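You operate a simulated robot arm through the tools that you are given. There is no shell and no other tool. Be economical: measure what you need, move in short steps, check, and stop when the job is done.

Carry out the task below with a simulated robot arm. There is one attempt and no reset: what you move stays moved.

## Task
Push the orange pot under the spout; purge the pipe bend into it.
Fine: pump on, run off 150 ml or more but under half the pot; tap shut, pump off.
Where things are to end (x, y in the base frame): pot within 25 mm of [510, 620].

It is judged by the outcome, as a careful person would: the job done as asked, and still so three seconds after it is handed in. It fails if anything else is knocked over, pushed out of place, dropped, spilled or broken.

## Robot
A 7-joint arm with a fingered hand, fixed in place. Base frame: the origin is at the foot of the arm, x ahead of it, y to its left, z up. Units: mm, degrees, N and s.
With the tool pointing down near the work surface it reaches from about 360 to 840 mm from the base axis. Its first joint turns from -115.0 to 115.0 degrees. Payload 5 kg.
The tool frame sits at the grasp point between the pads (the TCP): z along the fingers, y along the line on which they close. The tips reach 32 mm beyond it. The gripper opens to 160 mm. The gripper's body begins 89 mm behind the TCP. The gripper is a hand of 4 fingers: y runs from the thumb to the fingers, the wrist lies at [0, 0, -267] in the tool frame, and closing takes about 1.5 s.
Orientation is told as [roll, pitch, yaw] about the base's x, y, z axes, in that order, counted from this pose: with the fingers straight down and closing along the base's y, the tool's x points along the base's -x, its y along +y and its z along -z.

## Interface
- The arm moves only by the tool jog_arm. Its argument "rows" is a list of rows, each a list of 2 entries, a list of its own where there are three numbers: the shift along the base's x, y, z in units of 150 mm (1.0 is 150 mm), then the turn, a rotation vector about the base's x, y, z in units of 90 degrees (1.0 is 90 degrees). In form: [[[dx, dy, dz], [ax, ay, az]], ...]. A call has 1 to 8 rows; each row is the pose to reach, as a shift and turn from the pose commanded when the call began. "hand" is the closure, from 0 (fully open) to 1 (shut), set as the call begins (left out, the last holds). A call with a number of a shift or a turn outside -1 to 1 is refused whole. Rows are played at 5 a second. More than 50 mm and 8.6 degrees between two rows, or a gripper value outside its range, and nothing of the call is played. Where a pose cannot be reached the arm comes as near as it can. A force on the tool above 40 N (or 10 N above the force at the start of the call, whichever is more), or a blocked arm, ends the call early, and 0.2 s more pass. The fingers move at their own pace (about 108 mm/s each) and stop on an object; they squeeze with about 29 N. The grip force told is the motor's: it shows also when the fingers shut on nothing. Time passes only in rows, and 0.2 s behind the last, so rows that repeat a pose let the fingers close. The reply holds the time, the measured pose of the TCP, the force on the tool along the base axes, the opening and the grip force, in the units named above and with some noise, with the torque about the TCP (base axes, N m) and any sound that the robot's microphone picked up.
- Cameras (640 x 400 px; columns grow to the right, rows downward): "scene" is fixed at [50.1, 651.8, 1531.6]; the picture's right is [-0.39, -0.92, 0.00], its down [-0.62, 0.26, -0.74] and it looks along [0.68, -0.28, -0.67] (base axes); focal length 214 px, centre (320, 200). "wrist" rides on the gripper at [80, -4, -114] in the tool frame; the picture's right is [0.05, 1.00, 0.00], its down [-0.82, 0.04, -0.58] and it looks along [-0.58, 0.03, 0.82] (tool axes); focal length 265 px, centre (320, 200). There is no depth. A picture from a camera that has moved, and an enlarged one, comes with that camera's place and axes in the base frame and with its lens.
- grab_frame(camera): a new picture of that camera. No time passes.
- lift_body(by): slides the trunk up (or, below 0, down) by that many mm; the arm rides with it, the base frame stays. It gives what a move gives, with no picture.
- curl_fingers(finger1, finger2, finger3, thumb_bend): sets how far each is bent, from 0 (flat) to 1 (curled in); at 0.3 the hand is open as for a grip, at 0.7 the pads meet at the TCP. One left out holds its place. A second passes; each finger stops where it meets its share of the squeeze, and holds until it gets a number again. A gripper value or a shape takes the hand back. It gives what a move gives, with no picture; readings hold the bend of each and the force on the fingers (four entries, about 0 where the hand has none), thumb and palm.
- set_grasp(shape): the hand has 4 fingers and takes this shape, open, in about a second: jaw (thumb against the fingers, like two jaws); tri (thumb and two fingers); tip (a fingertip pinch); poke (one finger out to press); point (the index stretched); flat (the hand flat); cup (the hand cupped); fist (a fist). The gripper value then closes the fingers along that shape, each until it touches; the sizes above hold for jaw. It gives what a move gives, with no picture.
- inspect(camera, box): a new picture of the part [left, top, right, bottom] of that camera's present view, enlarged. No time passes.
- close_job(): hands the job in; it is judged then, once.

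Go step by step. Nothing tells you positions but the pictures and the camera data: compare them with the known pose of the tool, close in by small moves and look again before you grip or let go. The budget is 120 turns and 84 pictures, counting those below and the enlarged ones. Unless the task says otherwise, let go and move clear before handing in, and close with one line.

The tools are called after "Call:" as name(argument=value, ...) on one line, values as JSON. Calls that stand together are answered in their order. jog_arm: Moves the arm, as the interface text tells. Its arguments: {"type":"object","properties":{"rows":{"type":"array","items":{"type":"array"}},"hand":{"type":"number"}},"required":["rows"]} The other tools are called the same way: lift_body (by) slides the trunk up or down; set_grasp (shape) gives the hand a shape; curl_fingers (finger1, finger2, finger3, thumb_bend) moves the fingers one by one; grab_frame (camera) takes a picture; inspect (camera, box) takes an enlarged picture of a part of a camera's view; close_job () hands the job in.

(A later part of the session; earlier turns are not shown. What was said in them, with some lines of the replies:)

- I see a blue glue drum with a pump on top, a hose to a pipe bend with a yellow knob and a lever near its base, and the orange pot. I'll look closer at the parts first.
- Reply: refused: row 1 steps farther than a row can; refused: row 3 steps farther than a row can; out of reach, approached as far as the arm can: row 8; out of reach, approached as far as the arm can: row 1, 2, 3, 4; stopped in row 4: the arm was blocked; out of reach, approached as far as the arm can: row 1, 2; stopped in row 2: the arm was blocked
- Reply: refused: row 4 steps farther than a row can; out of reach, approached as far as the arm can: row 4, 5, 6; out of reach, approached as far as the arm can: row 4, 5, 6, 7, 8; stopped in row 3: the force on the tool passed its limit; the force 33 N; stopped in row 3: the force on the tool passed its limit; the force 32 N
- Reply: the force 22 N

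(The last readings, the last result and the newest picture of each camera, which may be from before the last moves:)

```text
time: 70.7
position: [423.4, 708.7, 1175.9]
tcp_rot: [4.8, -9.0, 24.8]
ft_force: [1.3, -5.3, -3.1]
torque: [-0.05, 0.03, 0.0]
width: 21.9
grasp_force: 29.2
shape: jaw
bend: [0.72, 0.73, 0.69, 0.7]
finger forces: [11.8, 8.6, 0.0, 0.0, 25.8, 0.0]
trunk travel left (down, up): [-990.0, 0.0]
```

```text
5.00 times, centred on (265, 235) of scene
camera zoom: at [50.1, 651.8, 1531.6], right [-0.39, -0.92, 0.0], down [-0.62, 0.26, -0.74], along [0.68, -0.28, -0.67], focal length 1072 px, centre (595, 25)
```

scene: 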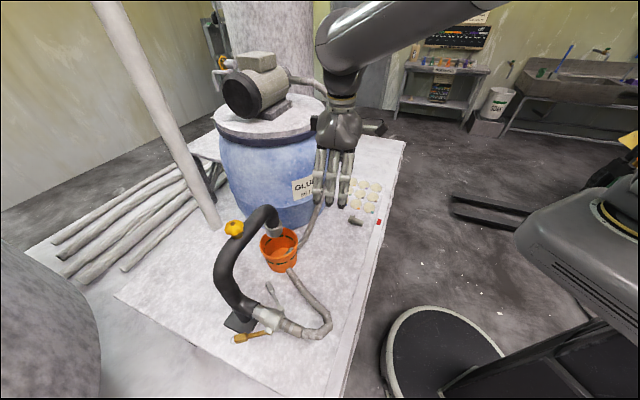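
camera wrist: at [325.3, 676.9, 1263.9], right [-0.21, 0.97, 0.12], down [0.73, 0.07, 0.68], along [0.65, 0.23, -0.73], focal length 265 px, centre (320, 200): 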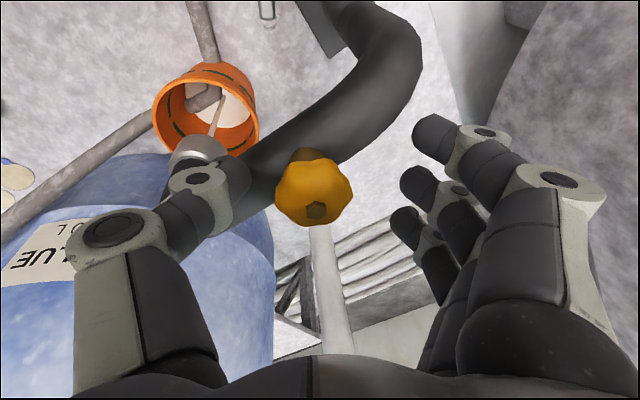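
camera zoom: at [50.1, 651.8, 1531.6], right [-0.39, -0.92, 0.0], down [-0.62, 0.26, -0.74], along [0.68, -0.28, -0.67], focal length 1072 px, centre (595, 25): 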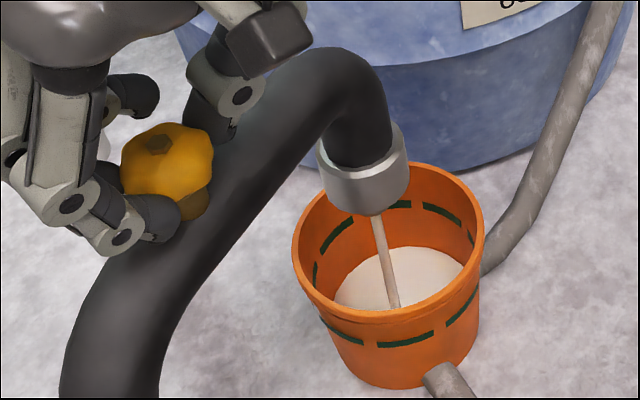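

Call:
jog_arm(rows=[[[0, 0, 0], [0, 0, 0]], [[0, 0, 0], [0, 0, 0]], [[0, 0, 0], [0, 0, 0]], [[0, 0, 0], [0, 0, 0]], [[0, 0, 0], [0, 0, 0]], [[0, 0, 0], [0, 0, 0]], [[0, 0, 0], [0, 0, 0]], [[0, 0, 0], [0, 0, 0]]])

Call:
jog_arm(rows=[[[0, 0, 0], [0, 0, 0]], [[0, 0, 0], [0, 0, 0]], [[0, 0, 0], [0, 0, 0]], [[0, 0, 0], [0, 0, 0]], [[0, 0, 0], [0, 0, 0]], [[0, 0, 0], [0, 0, 0]], [[0, 0, 0], [0, 0, 0]], [[0, 0, 0], [0, 0, 0]]])

Call:
jog_arm(rows=[[[0, 0, 0], [0.009, 0.013, -0.085]], [[0, 0, 0], [0.018, 0.025, -0.17]], [[0, 0, 0], [0.026, 0.038, -0.255]]])

Call:
inspect(camera="scene", box=[220, 195, 310, 275])

```text
time: 72.5
position: [421.9, 709.5, 1178.4]
tcp_rot: [5.0, -9.0, 24.7]
ft_force: [1.8, -7.1, -6.0]
torque: [-0.07, 0.0, 0.05]
width: 22.2
grasp_force: 29.1
shape: jaw
bend: [0.72, 0.73, 0.69, 0.7]
finger forces: [11.6, 8.3, 0.0, 0.0, 27.8, 0.1]
trunk travel left (down, up): [-990.0, 0.0]
```

```text
time: 74.3
position: [423.1, 710.7, 1177.4]
tcp_rot: [5.0, -8.9, 24.9]
ft_force: [1.8, -8.4, -7.9]
torque: [-0.11, 0.02, 0.03]
width: 22.3
grasp_force: 28.7
shape: jaw
bend: [0.72, 0.73, 0.69, 0.7]
finger forces: [11.7, 8.2, 0.0, 0.1, 28.0, 0.0]
trunk travel left (down, up): [-990.0, 0.0]
```

```text
time: 75.1
position: [425.0, 707.0, 1176.9]
tcp_rot: [7.9, -6.2, 1.3]
ft_force: [2.9, -18.8, -4.7]
torque: [-0.78, -0.4, 0.16]
width: 21.8
grasp_force: 29.0
shape: jaw
bend: [0.71, 0.72, 0.69, 0.7]
finger forces: [10.2, 7.6, 0.0, 0.0, 35.3, 0.0]
trunk travel left (down, up): [-990.0, 0.0]
```

```text
5.00 times, centred on (265, 235) of scene
camera zoom: at [50.1, 651.8, 1531.6], right [-0.39, -0.92, 0.0], down [-0.62, 0.26, -0.74], along [0.68, -0.28, -0.67], focal length 1072 px, centre (595, 25)
```

zoom: 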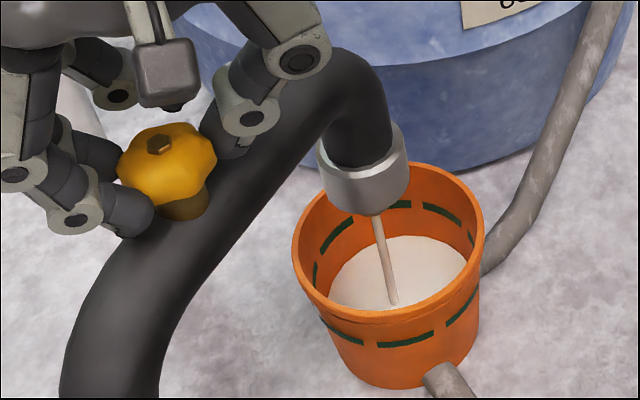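

Call:
jog_arm(rows=[[[0, 0, 0], [0.01, 0.013, -0.09]], [[0, 0, 0], [0.02, 0.026, -0.18]]])

Call:
inspect(camera="scene", box=[220, 195, 310, 275])

```text
time: 75.7
position: [423.9, 705.8, 1179.2]
tcp_rot: [9.3, -4.2, -12.3]
ft_force: [6.5, -24.6, -3.7]
torque: [-1.07, -0.38, 0.19]
width: 22.4
grasp_force: 29.3
shape: jaw
bend: [0.71, 0.72, 0.69, 0.7]
finger forces: [8.5, 7.5, 0.0, 0.0, 38.6, 0.0]
trunk travel left (down, up): [-990.0, 0.0]
```

```text
5.00 times, centred on (265, 235) of scene
camera zoom: at [50.1, 651.8, 1531.6], right [-0.39, -0.92, 0.0], down [-0.62, 0.26, -0.74], along [0.68, -0.28, -0.67], focal length 1072 px, centre (595, 25)
```

zoom: 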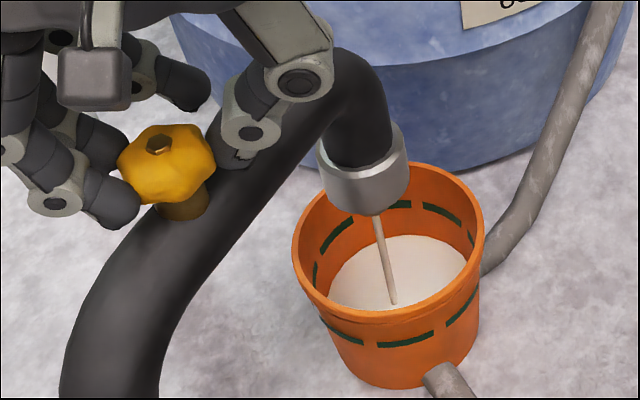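

Call:
jog_arm(rows=[[[0, 0, 0], [0.01, 0.013, -0.09]], [[0, 0, 0], [0.02, 0.026, -0.18]]])

Call:
inspect(camera="scene", box=[220, 195, 310, 275])

```text
time: 76.3
position: [439.0, 699.0, 1215.7]
tcp_rot: [15.9, 3.2, -21.1]
ft_force: [-0.1, 0.5, -1.8]
torque: [0.09, -0.04, 0.01]
width: 10.6
grasp_force: 28.7
shape: jaw
bend: [0.74, 0.75, 0.69, 0.74]
finger forces: [0.0, 0.0, 0.0, 0.0, 0.1, 0.0]
out of reach, approached as far as the arm can: row 1, 2
trunk travel left (down, up): [-990.0, 0.0]
```

```text
5.00 times, centred on (265, 235) of scene
camera zoom: at [50.1, 651.8, 1531.6], right [-0.39, -0.92, 0.0], down [-0.62, 0.26, -0.74], along [0.68, -0.28, -0.67], focal length 1072 px, centre (595, 25)
```

zoom: 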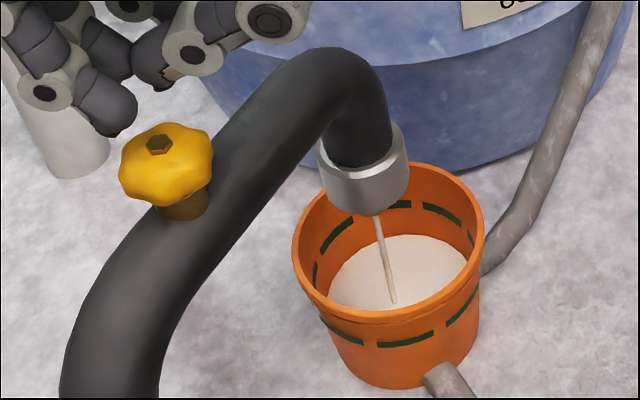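

Call:
jog_arm(rows=[[[-0.12, 0.07, 0.07], [-0.084, -0.034, -0.014]]], hand=0.4)

Call:
jog_arm(rows=[[[0, 0, 0], [-0.009, -0.013, 0.088]], [[0, 0, 0], [-0.018, -0.026, 0.176]], [[0, 0, 0], [-0.028, -0.038, 0.264]], [[0, 0, 0], [-0.037, -0.051, 0.352]], [[0, 0, 0], [-0.047, -0.064, 0.44]], [[0, 0, 0], [-0.056, -0.077, 0.52]]])

```text
time: 76.7
position: [409.9, 704.1, 1206.4]
tcp_rot: [13.5, 1.9, -20.7]
ft_force: [-0.1, 0.6, -1.1]
torque: [-0.07, -0.13, 0.02]
width: 95.1
grasp_force: 0.0
shape: jaw
bend: [0.71, 0.71, 0.71, 0.69]
finger forces: [0.0, 0.0, 0.0, 0.1, 0.0, 0.0]
out of reach, approached as far as the arm can: row 1
trunk travel left (down, up): [-990.0, 0.0]
```

```text
time: 78.1
position: [413.6, 697.5, 1209.3]
tcp_rot: [8.4, -4.4, 26.3]
ft_force: [-0.1, 1.0, 0.0]
torque: [0.01, 0.02, -0.02]
width: 96.0
grasp_force: 0.1
shape: jaw
bend: [0.71, 0.71, 0.71, 0.69]
finger forces: [0.0, 0.0, 0.1, 0.0, 0.0, 0.0]
trunk travel left (down, up): [-990.0, 0.0]
```

Call:
jog_arm(rows=[[[0.05, 0.06, -0.12], [0, 0, 0]], [[0.057, 0.077, -0.24], [0, 0, 0]]])

Call:
jog_arm(rows=[[[0, 0, 0], [0, 0, 0]], [[0, 0, 0], [0, 0, 0]], [[0, 0, 0], [0, 0, 0]], [[0, 0, 0], [0, 0, 0]], [[0, 0, 0], [0, 0, 0]]], hand=1)

Call:
jog_arm(rows=[[[0, 0, 0], [0.009, 0.013, -0.085]], [[0, 0, 0], [0.018, 0.025, -0.17]], [[0, 0, 0], [0.026, 0.038, -0.255]], [[0, 0, 0], [0.035, 0.05, -0.34]]])

Call:
inspect(camera="scene", box=[220, 195, 310, 275])

```text
time: 78.7
position: [421.7, 706.9, 1173.0]
tcp_rot: [8.3, -4.5, 26.2]
ft_force: [-0.3, 0.1, 0.8]
torque: [-0.03, -0.02, 0.0]
width: 95.7
grasp_force: 0.0
shape: jaw
bend: [0.71, 0.71, 0.71, 0.69]
finger forces: [0.0, 0.0, 0.0, 0.0, 0.0, 0.0]
trunk travel left (down, up): [-990.0, 0.0]
```

```text
time: 79.9
position: [423.4, 707.3, 1173.5]
tcp_rot: [8.2, -4.6, 26.2]
ft_force: [0.7, -4.4, -4.3]
torque: [-0.05, 0.04, 0.04]
width: 21.8
grasp_force: 29.0
shape: jaw
bend: [0.71, 0.73, 0.69, 0.7]
finger forces: [11.3, 8.9, 0.1, 0.0, 24.7, 0.1]
trunk travel left (down, up): [-990.0, 0.0]
```

```text
time: 80.9
position: [422.0, 704.9, 1171.9]
tcp_rot: [11.9, -0.6, -4.6]
ft_force: [-9.6, -23.6, -13.8]
torque: [-0.95, -0.37, 0.94]
width: 21.6
grasp_force: 28.6
shape: jaw
bend: [0.71, 0.73, 0.69, 0.7]
finger forces: [30.1, 8.5, 0.0, 0.1, 37.8, 0.0]
trunk travel left (down, up): [-990.0, 0.0]
```

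```text
5.00 times, centred on (265, 235) of scene
camera zoom: at [50.1, 651.8, 1531.6], right [-0.39, -0.92, 0.0], down [-0.62, 0.26, -0.74], along [0.68, -0.28, -0.67], focal length 1072 px, centre (595, 25)
```

zoom: 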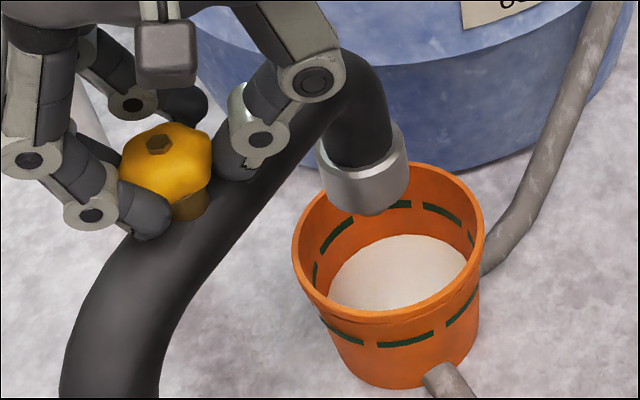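

Call:
jog_arm(rows=[[[0, 0, 0], [0.004, 0.006, -0.045]]])

Call:
jog_arm(rows=[[[0, 0, 0], [0, 0, 0]], [[0, 0, 0], [0, 0, 0]], [[0, 0, 0], [0, 0, 0]], [[0, 0, 0], [0, 0, 0]], [[-0.02, -0.03, 0.2], [0, 0, 0]], [[-0.05, -0.06, 0.4], [0, 0, 0]], [[-0.1, -0.15, 0.6], [0, 0, 0]], [[-0.1, -0.3, 0.7], [0, 0, 0]]], hand=0.3)

Call:
inspect(camera="scene", box=[220, 195, 310, 275])

```text
time: 81.3
position: [421.7, 705.0, 1173.3]
tcp_rot: [12.2, -0.1, -8.6]
ft_force: [-12.3, -26.8, -17.5]
torque: [-1.08, -0.41, 1.16]
width: 21.3
grasp_force: 28.9
shape: jaw
bend: [0.71, 0.73, 0.69, 0.7]
finger forces: [37.4, 7.5, 0.1, 0.0, 41.1, 0.1]
trunk travel left (down, up): [-990.0, 0.0]
```

```text
time: 83.1
position: [406.9, 662.5, 1279.0]
tcp_rot: [12.5, -0.1, -8.7]
ft_force: [-0.4, 0.3, -0.4]
torque: [0.05, -0.02, -0.03]
width: 111.7
grasp_force: 0.1
shape: jaw
bend: [0.67, 0.67, 0.67, 0.63]
finger forces: [0.1, 0.0, 0.1, 0.0, 0.1, 0.1]
trunk travel left (down, up): [-990.0, 0.0]
```

```text
5.00 times, centred on (265, 235) of scene
camera zoom: at [50.1, 651.8, 1531.6], right [-0.39, -0.92, 0.0], down [-0.62, 0.26, -0.74], along [0.68, -0.28, -0.67], focal length 1072 px, centre (595, 25)
```

zoom: 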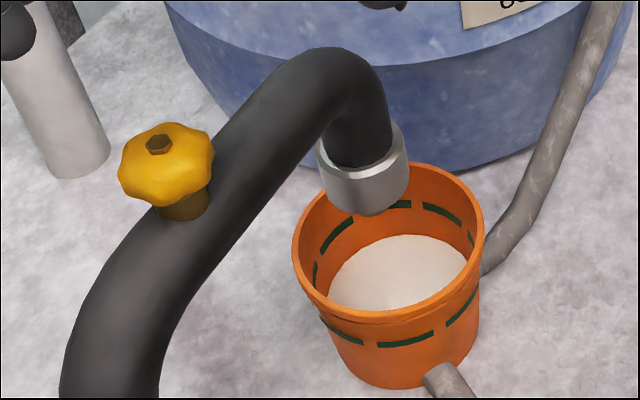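

Call:
jog_arm(rows=[[[0, -0.3, 0], [-0.069, 0.01, 0]], [[0, -0.6, 0], [-0.137, 0.021, 0]], [[0, -0.9, 0], [-0.137, 0.021, 0]]], hand=0)

Call:
jog_arm(rows=[[[0.03, -0.2, 0], [0, 0, 0.09]], [[0.06, -0.4, 0], [0, 0, 0.18]], [[0.09, -0.6, 0], [0, 0, 0.27]], [[0.12, -0.8, 0], [0, 0, 0.36]], [[0.15, -1, 0], [0, 0, 0.45]]])

Call:
jog_arm(rows=[[[0.05, -0.25, 0], [0, 0, 0.08]], [[0.1, -0.5, 0], [0, 0, 0.16]], [[0.15, -0.75, 0], [0, 0, 0.244]], [[0.2, -1, 0], [0, 0, 0.244]]])

Call:
jog_arm(rows=[[[0.05, -0.25, -0.1], [-0.02, -0.028, 0]], [[0.1, -0.5, -0.2], [-0.02, -0.028, 0]], [[0.15, -0.75, -0.3], [-0.02, -0.028, 0]], [[0.2, -1, -0.4], [-0.02, -0.028, 0]]])

Call:
jog_arm(rows=[[[0.05, -0.25, -0.1], [0, 0, 0]], [[0.1, -0.5, -0.2], [0, 0, 0]], [[0.1, -0.75, -0.3], [0, 0, 0]], [[0.1, -1, -0.4], [0, 0, 0]]])

```text
time: 83.9
position: [408.2, 523.8, 1281.9]
tcp_rot: [0.1, -0.2, -8.6]
ft_force: [-0.1, -0.8, 0.8]
torque: [0.08, 0.01, -0.01]
width: 159.8
grasp_force: 0.2
shape: jaw
bend: [0.3, 0.3, 0.3, 0.3]
finger forces: [0.0, 0.1, 0.0, 0.0, 0.0, 0.0]
trunk travel left (down, up): [-990.0, 0.0]
```

```text
time: 85.1
position: [430.1, 376.4, 1279.4]
tcp_rot: [0.1, -0.2, 32.0]
ft_force: [0.0, -0.2, -0.6]
torque: [0.05, -0.01, -0.02]
width: 160.2
grasp_force: 0.0
shape: jaw
bend: [0.3, 0.3, 0.3, 0.3]
finger forces: [0.0, 0.1, 0.0, 0.0, 0.0, 0.1]
trunk travel left (down, up): [-990.0, 0.0]
```

```text
time: 86.1
position: [459.9, 226.5, 1279.1]
tcp_rot: [0.0, -0.1, 53.9]
ft_force: [0.4, -0.9, 0.2]
torque: [-0.01, 0.01, 0.0]
width: 160.0
grasp_force: 0.0
shape: jaw
bend: [0.3, 0.3, 0.3, 0.3]
finger forces: [0.0, 0.0, 0.0, 0.0, 0.0, 0.1]
trunk travel left (down, up): [-990.0, 0.0]
```

```text
time: 87.1
position: [491.8, 77.8, 1218.0]
tcp_rot: [-3.0, -0.1, 53.9]
ft_force: [0.5, 0.2, -0.1]
torque: [0.0, 0.04, 0.01]
width: 160.1
grasp_force: 0.1
shape: jaw
bend: [0.3, 0.3, 0.3, 0.3]
finger forces: [0.1, 0.0, 0.0, 0.0, 0.0, 0.0]
trunk travel left (down, up): [-990.0, 0.0]
```

```text
time: 88.1
position: [506.1, -72.3, 1157.6]
tcp_rot: [-3.0, -0.2, 53.8]
ft_force: [0.4, 0.0, 0.4]
torque: [0.03, -0.01, -0.03]
width: 159.7
grasp_force: 0.0
shape: jaw
bend: [0.3, 0.3, 0.3, 0.3]
finger forces: [0.0, 0.0, 0.0, 0.0, 0.0, 0.0]
trunk travel left (down, up): [-990.0, 0.0]
```

Call:
jog_arm(rows=[[[0.05, -0.2, -0.08], [0, 0, 0]], [[0.09, -0.41, -0.165], [0, 0, 0]]])

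Call:
jog_arm(rows=[[[0, 0, 0], [0.063, -0.063, 0]], [[0, 0, 0], [0.126, -0.126, 0]], [[0, 0, 0], [0.189, -0.189, 0]], [[0, 0, 0], [0.252, -0.252, 0]], [[0, 0, -0.1], [0.315, -0.315, 0]], [[0, 0, -0.2], [0.378, -0.378, 0]], [[0, 0, -0.3], [0.441, -0.441, 0]], [[0, 0, -0.4], [0.48, -0.48, 0]]])

Call:
lift_body(by=-343)

Call:
curl_fingers(finger1=0.45, finger2=1, finger3=1, thumb_bend=0.3)

Call:
curl_fingers(thumb_bend=0.8)

```text
time: 88.7
position: [518.9, -133.2, 1134.3]
tcp_rot: [-3.1, -0.4, 53.9]
ft_force: [0.2, 0.0, 0.0]
torque: [-0.01, -0.01, -0.04]
width: 160.1
grasp_force: 0.1
shape: jaw
bend: [0.3, 0.3, 0.3, 0.3]
finger forces: [0.1, 0.1, 0.0, 0.0, 0.1, 0.1]
trunk travel left (down, up): [-990.0, 0.0]
```

```text
time: 90.5
position: [518.6, -135.5, 1073.2]
tcp_rot: [-18.8, -60.2, 63.0]
ft_force: [-0.5, 0.3, -0.5]
torque: [0.01, -0.02, 0.04]
width: 160.1
grasp_force: 0.2
shape: jaw
bend: [0.3, 0.3, 0.3, 0.3]
finger forces: [0.0, 0.0, 0.0, 0.1, 0.0, 0.0]
trunk travel left (down, up): [-990.0, 0.0]
```

```text
time: 93.8
position: [519.7, -133.9, 730.1]
tcp_rot: [-18.7, -60.1, 62.9]
ft_force: [0.0, -0.6, 0.1]
torque: [-0.04, 0.04, 0.05]
width: 159.8
grasp_force: 0.0
shape: jaw
bend: [0.3, 0.3, 0.3, 0.3]
finger forces: [0.0, 0.0, 0.1, 0.1, 0.0, 0.0]
trunk travel left (down, up): [-647.0, 343.0]
```

```text
time: 94.8
position: [518.7, -133.3, 731.1]
tcp_rot: [-18.8, -60.1, 62.9]
ft_force: [0.4, -0.6, 0.6]
torque: [-0.01, -0.01, 0.02]
width: 141.4
grasp_force: 0.0
shape: fingers
bend: [0.45, 1.0, 1.0, 0.3]
finger forces: [0.0, 0.1, 0.0, 0.0, 0.0, 0.1]
trunk travel left (down, up): [-647.0, 343.0]
```

```text
time: 95.8
position: [519.8, -134.4, 729.2]
tcp_rot: [-18.7, -60.1, 62.8]
ft_force: [-0.4, 1.0, 0.5]
torque: [-0.01, 0.02, -0.01]
width: 56.0
grasp_force: 0.0
shape: fingers
bend: [0.45, 1.0, 1.0, 0.78]
finger forces: [0.0, 0.0, 0.1, 0.1, 0.1, 0.0]
trunk travel left (down, up): [-647.0, 343.0]
```

Call:
jog_arm(rows=[[[0.16, 0.19, -0.08], [0, 0, 0]], [[0.33, 0.38, -0.16], [0, 0, 0]], [[0.5, 0.57, -0.24], [0, 0, 0]], [[0.655, 0.766, -0.3], [0, 0, 0]]])

Call:
inspect(camera="wrist", box=[240, 0, 540, 190])

```text
time: 96.8
position: [617.9, -16.8, 686.1]
tcp_rot: [-18.6, -60.0, 62.8]
ft_force: [0.2, -0.5, 0.5]
torque: [-0.02, 0.0, -0.01]
width: 55.6
grasp_force: 0.1
shape: fingers
bend: [0.45, 1.0, 1.0, 0.78]
finger forces: [0.0, 0.0, 0.1, 0.0, 0.0, 0.0]
trunk travel left (down, up): [-647.0, 343.0]
```

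```text
2.11 times, centred on (390, 95) of wrist
camera zoom: at [527.5, -123.5, 669.9], right [-0.73, 0.66, -0.2], down [-0.22, 0.05, 0.97], along [0.65, 0.75, 0.11], focal length 559 px, centre (173, 421)
```

zoom: 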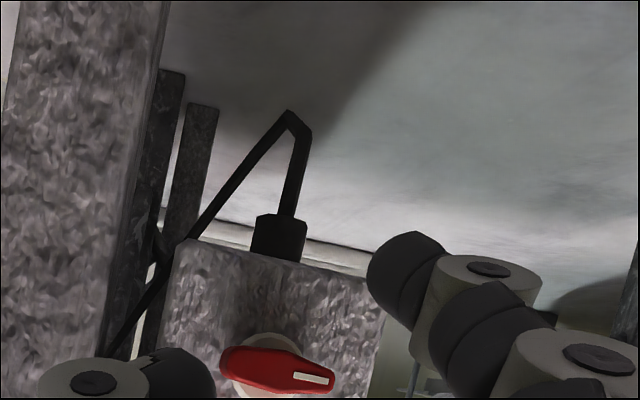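

Call:
jog_arm(rows=[[[0.12, 0.1, 0], [0, 0, 0]], [[0.253, 0.22, 0], [0, 0, 0]], [[0.253, 0.22, 0.07], [0, 0, 0]], [[0.253, 0.22, 0.13], [0, 0, 0]], [[0.253, 0.22, 0.19], [0, 0, 0]], [[0.26, 0.214, 0.24], [0, 0, 0]]])

Call:
inspect(camera="wrist", box=[240, 20, 540, 210])

```text
time: 98.2
position: [656.5, 14.4, 721.8]
tcp_rot: [-18.8, -60.2, 62.9]
ft_force: [-3.6, 2.5, -1.9]
torque: [-0.01, 0.13, 0.07]
width: 61.7
grasp_force: 2.0
shape: fingers
bend: [0.42, 1.0, 1.0, 0.78]
finger forces: [3.8, 0.0, 0.1, 0.1, 0.0, 0.0]
trunk travel left (down, up): [-647.0, 343.0]
```

```text
2.11 times, centred on (390, 115) of wrist
camera zoom: at [566.2, -91.9, 706.0], right [-0.73, 0.65, -0.2], down [-0.23, 0.05, 0.97], along [0.65, 0.75, 0.11], focal length 559 px, centre (173, 379)
```

zoom: 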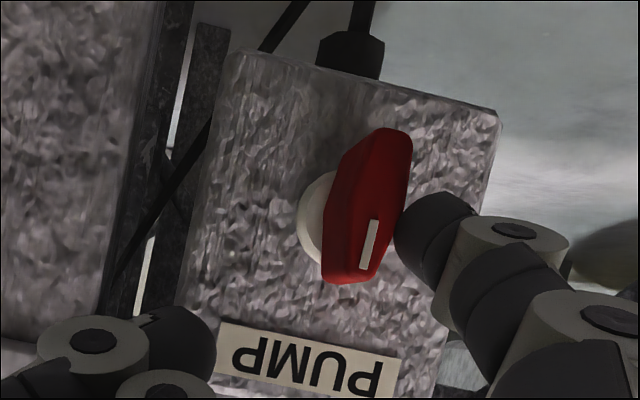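

Call:
jog_arm(rows=[[[-0.02, 0.018, 0], [0, 0, 0]], [[-0.02, 0.018, 0.06], [0, 0, 0]], [[0.03, -0.027, 0.06], [0, 0, 0]], [[0.055, -0.05, 0.06], [0, 0, 0]]])

Call:
jog_arm(rows=[[[-0.06, 0.054, 0], [0, 0, 0]], [[-0.2, 0.0, 0], [0, 0, 0]], [[-0.4, -0.2, 0], [0, 0, 0]], [[-0.55, -0.4, 0], [0, 0, 0]]])

Call:
inspect(camera="wrist", box=[240, 20, 540, 210])

Call:
grab_frame(camera="scene")

```text
time: 99.2
position: [663.1, 7.4, 731.6]
tcp_rot: [-18.6, -60.1, 63.0]
ft_force: [-7.0, 6.1, 1.9]
torque: [0.41, 0.43, 0.11]
width: 69.6
grasp_force: 4.6
shape: fingers
bend: [0.38, 1.0, 1.0, 0.78]
finger forces: [8.7, 0.1, 0.1, 0.1, 0.1, 0.0]
trunk travel left (down, up): [-647.0, 343.0]
```

```text
time: 100.2
position: [582.6, -54.5, 730.8]
tcp_rot: [-18.7, -60.1, 63.0]
ft_force: [0.2, -0.2, 0.1]
torque: [0.03, -0.01, 0.01]
width: 55.8
grasp_force: 0.0
shape: fingers
bend: [0.45, 1.0, 1.0, 0.78]
finger forces: [0.1, 0.0, 0.0, 0.1, 0.1, 0.0]
trunk travel left (down, up): [-647.0, 343.0]
```

```text
2.11 times, centred on (390, 115) of wrist
camera zoom: at [491.9, -160.5, 715.2], right [-0.73, 0.65, -0.2], down [-0.23, 0.05, 0.97], along [0.65, 0.75, 0.11], focal length 559 px, centre (173, 379)
```

zoom: 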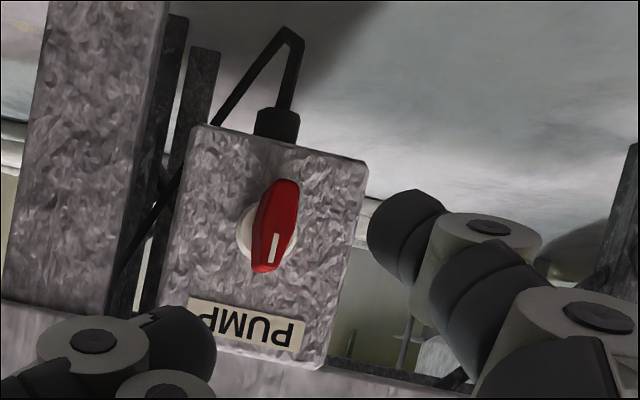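

```text
7 pictures are left
```

scene: 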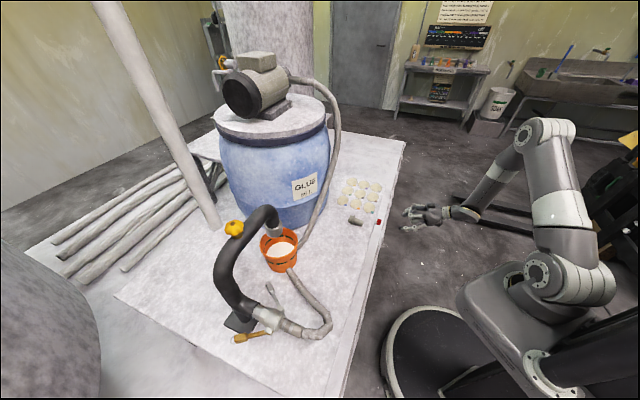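

Call:
inspect(camera="scene", box=[250, 215, 310, 275])

```text
6.67 times, centred on (280, 245) of scene
camera zoom: at [50.1, 651.8, 1531.6], right [-0.39, -0.92, 0.0], down [-0.62, 0.26, -0.74], along [0.68, -0.28, -0.67], focal length 1430 px, centre (587, -100)
```

zoom: 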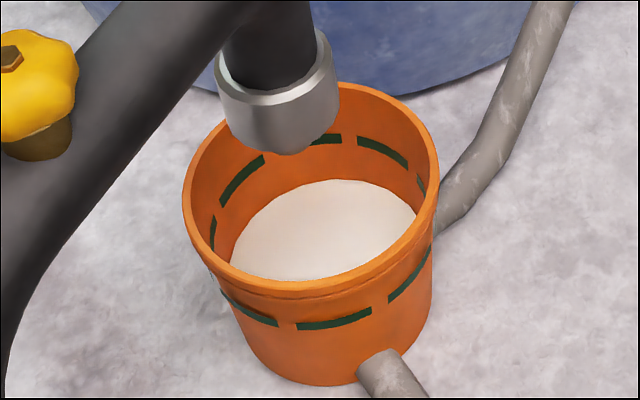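

The glue sits well under the half mark, there is no drip from the spout, the tap is shut and the pump switch is back at its starting position. The hand is clear of everything, so I'm handing in.

Call:
close_job()

```text
The job is handed in.
```

The pot is under the spout and the bend has been purged into it. The camera view puts the glue at roughly 250 ml, under half the pot. The tap is shut, the pump switch is back at its starting (off) position and the hand is clear.
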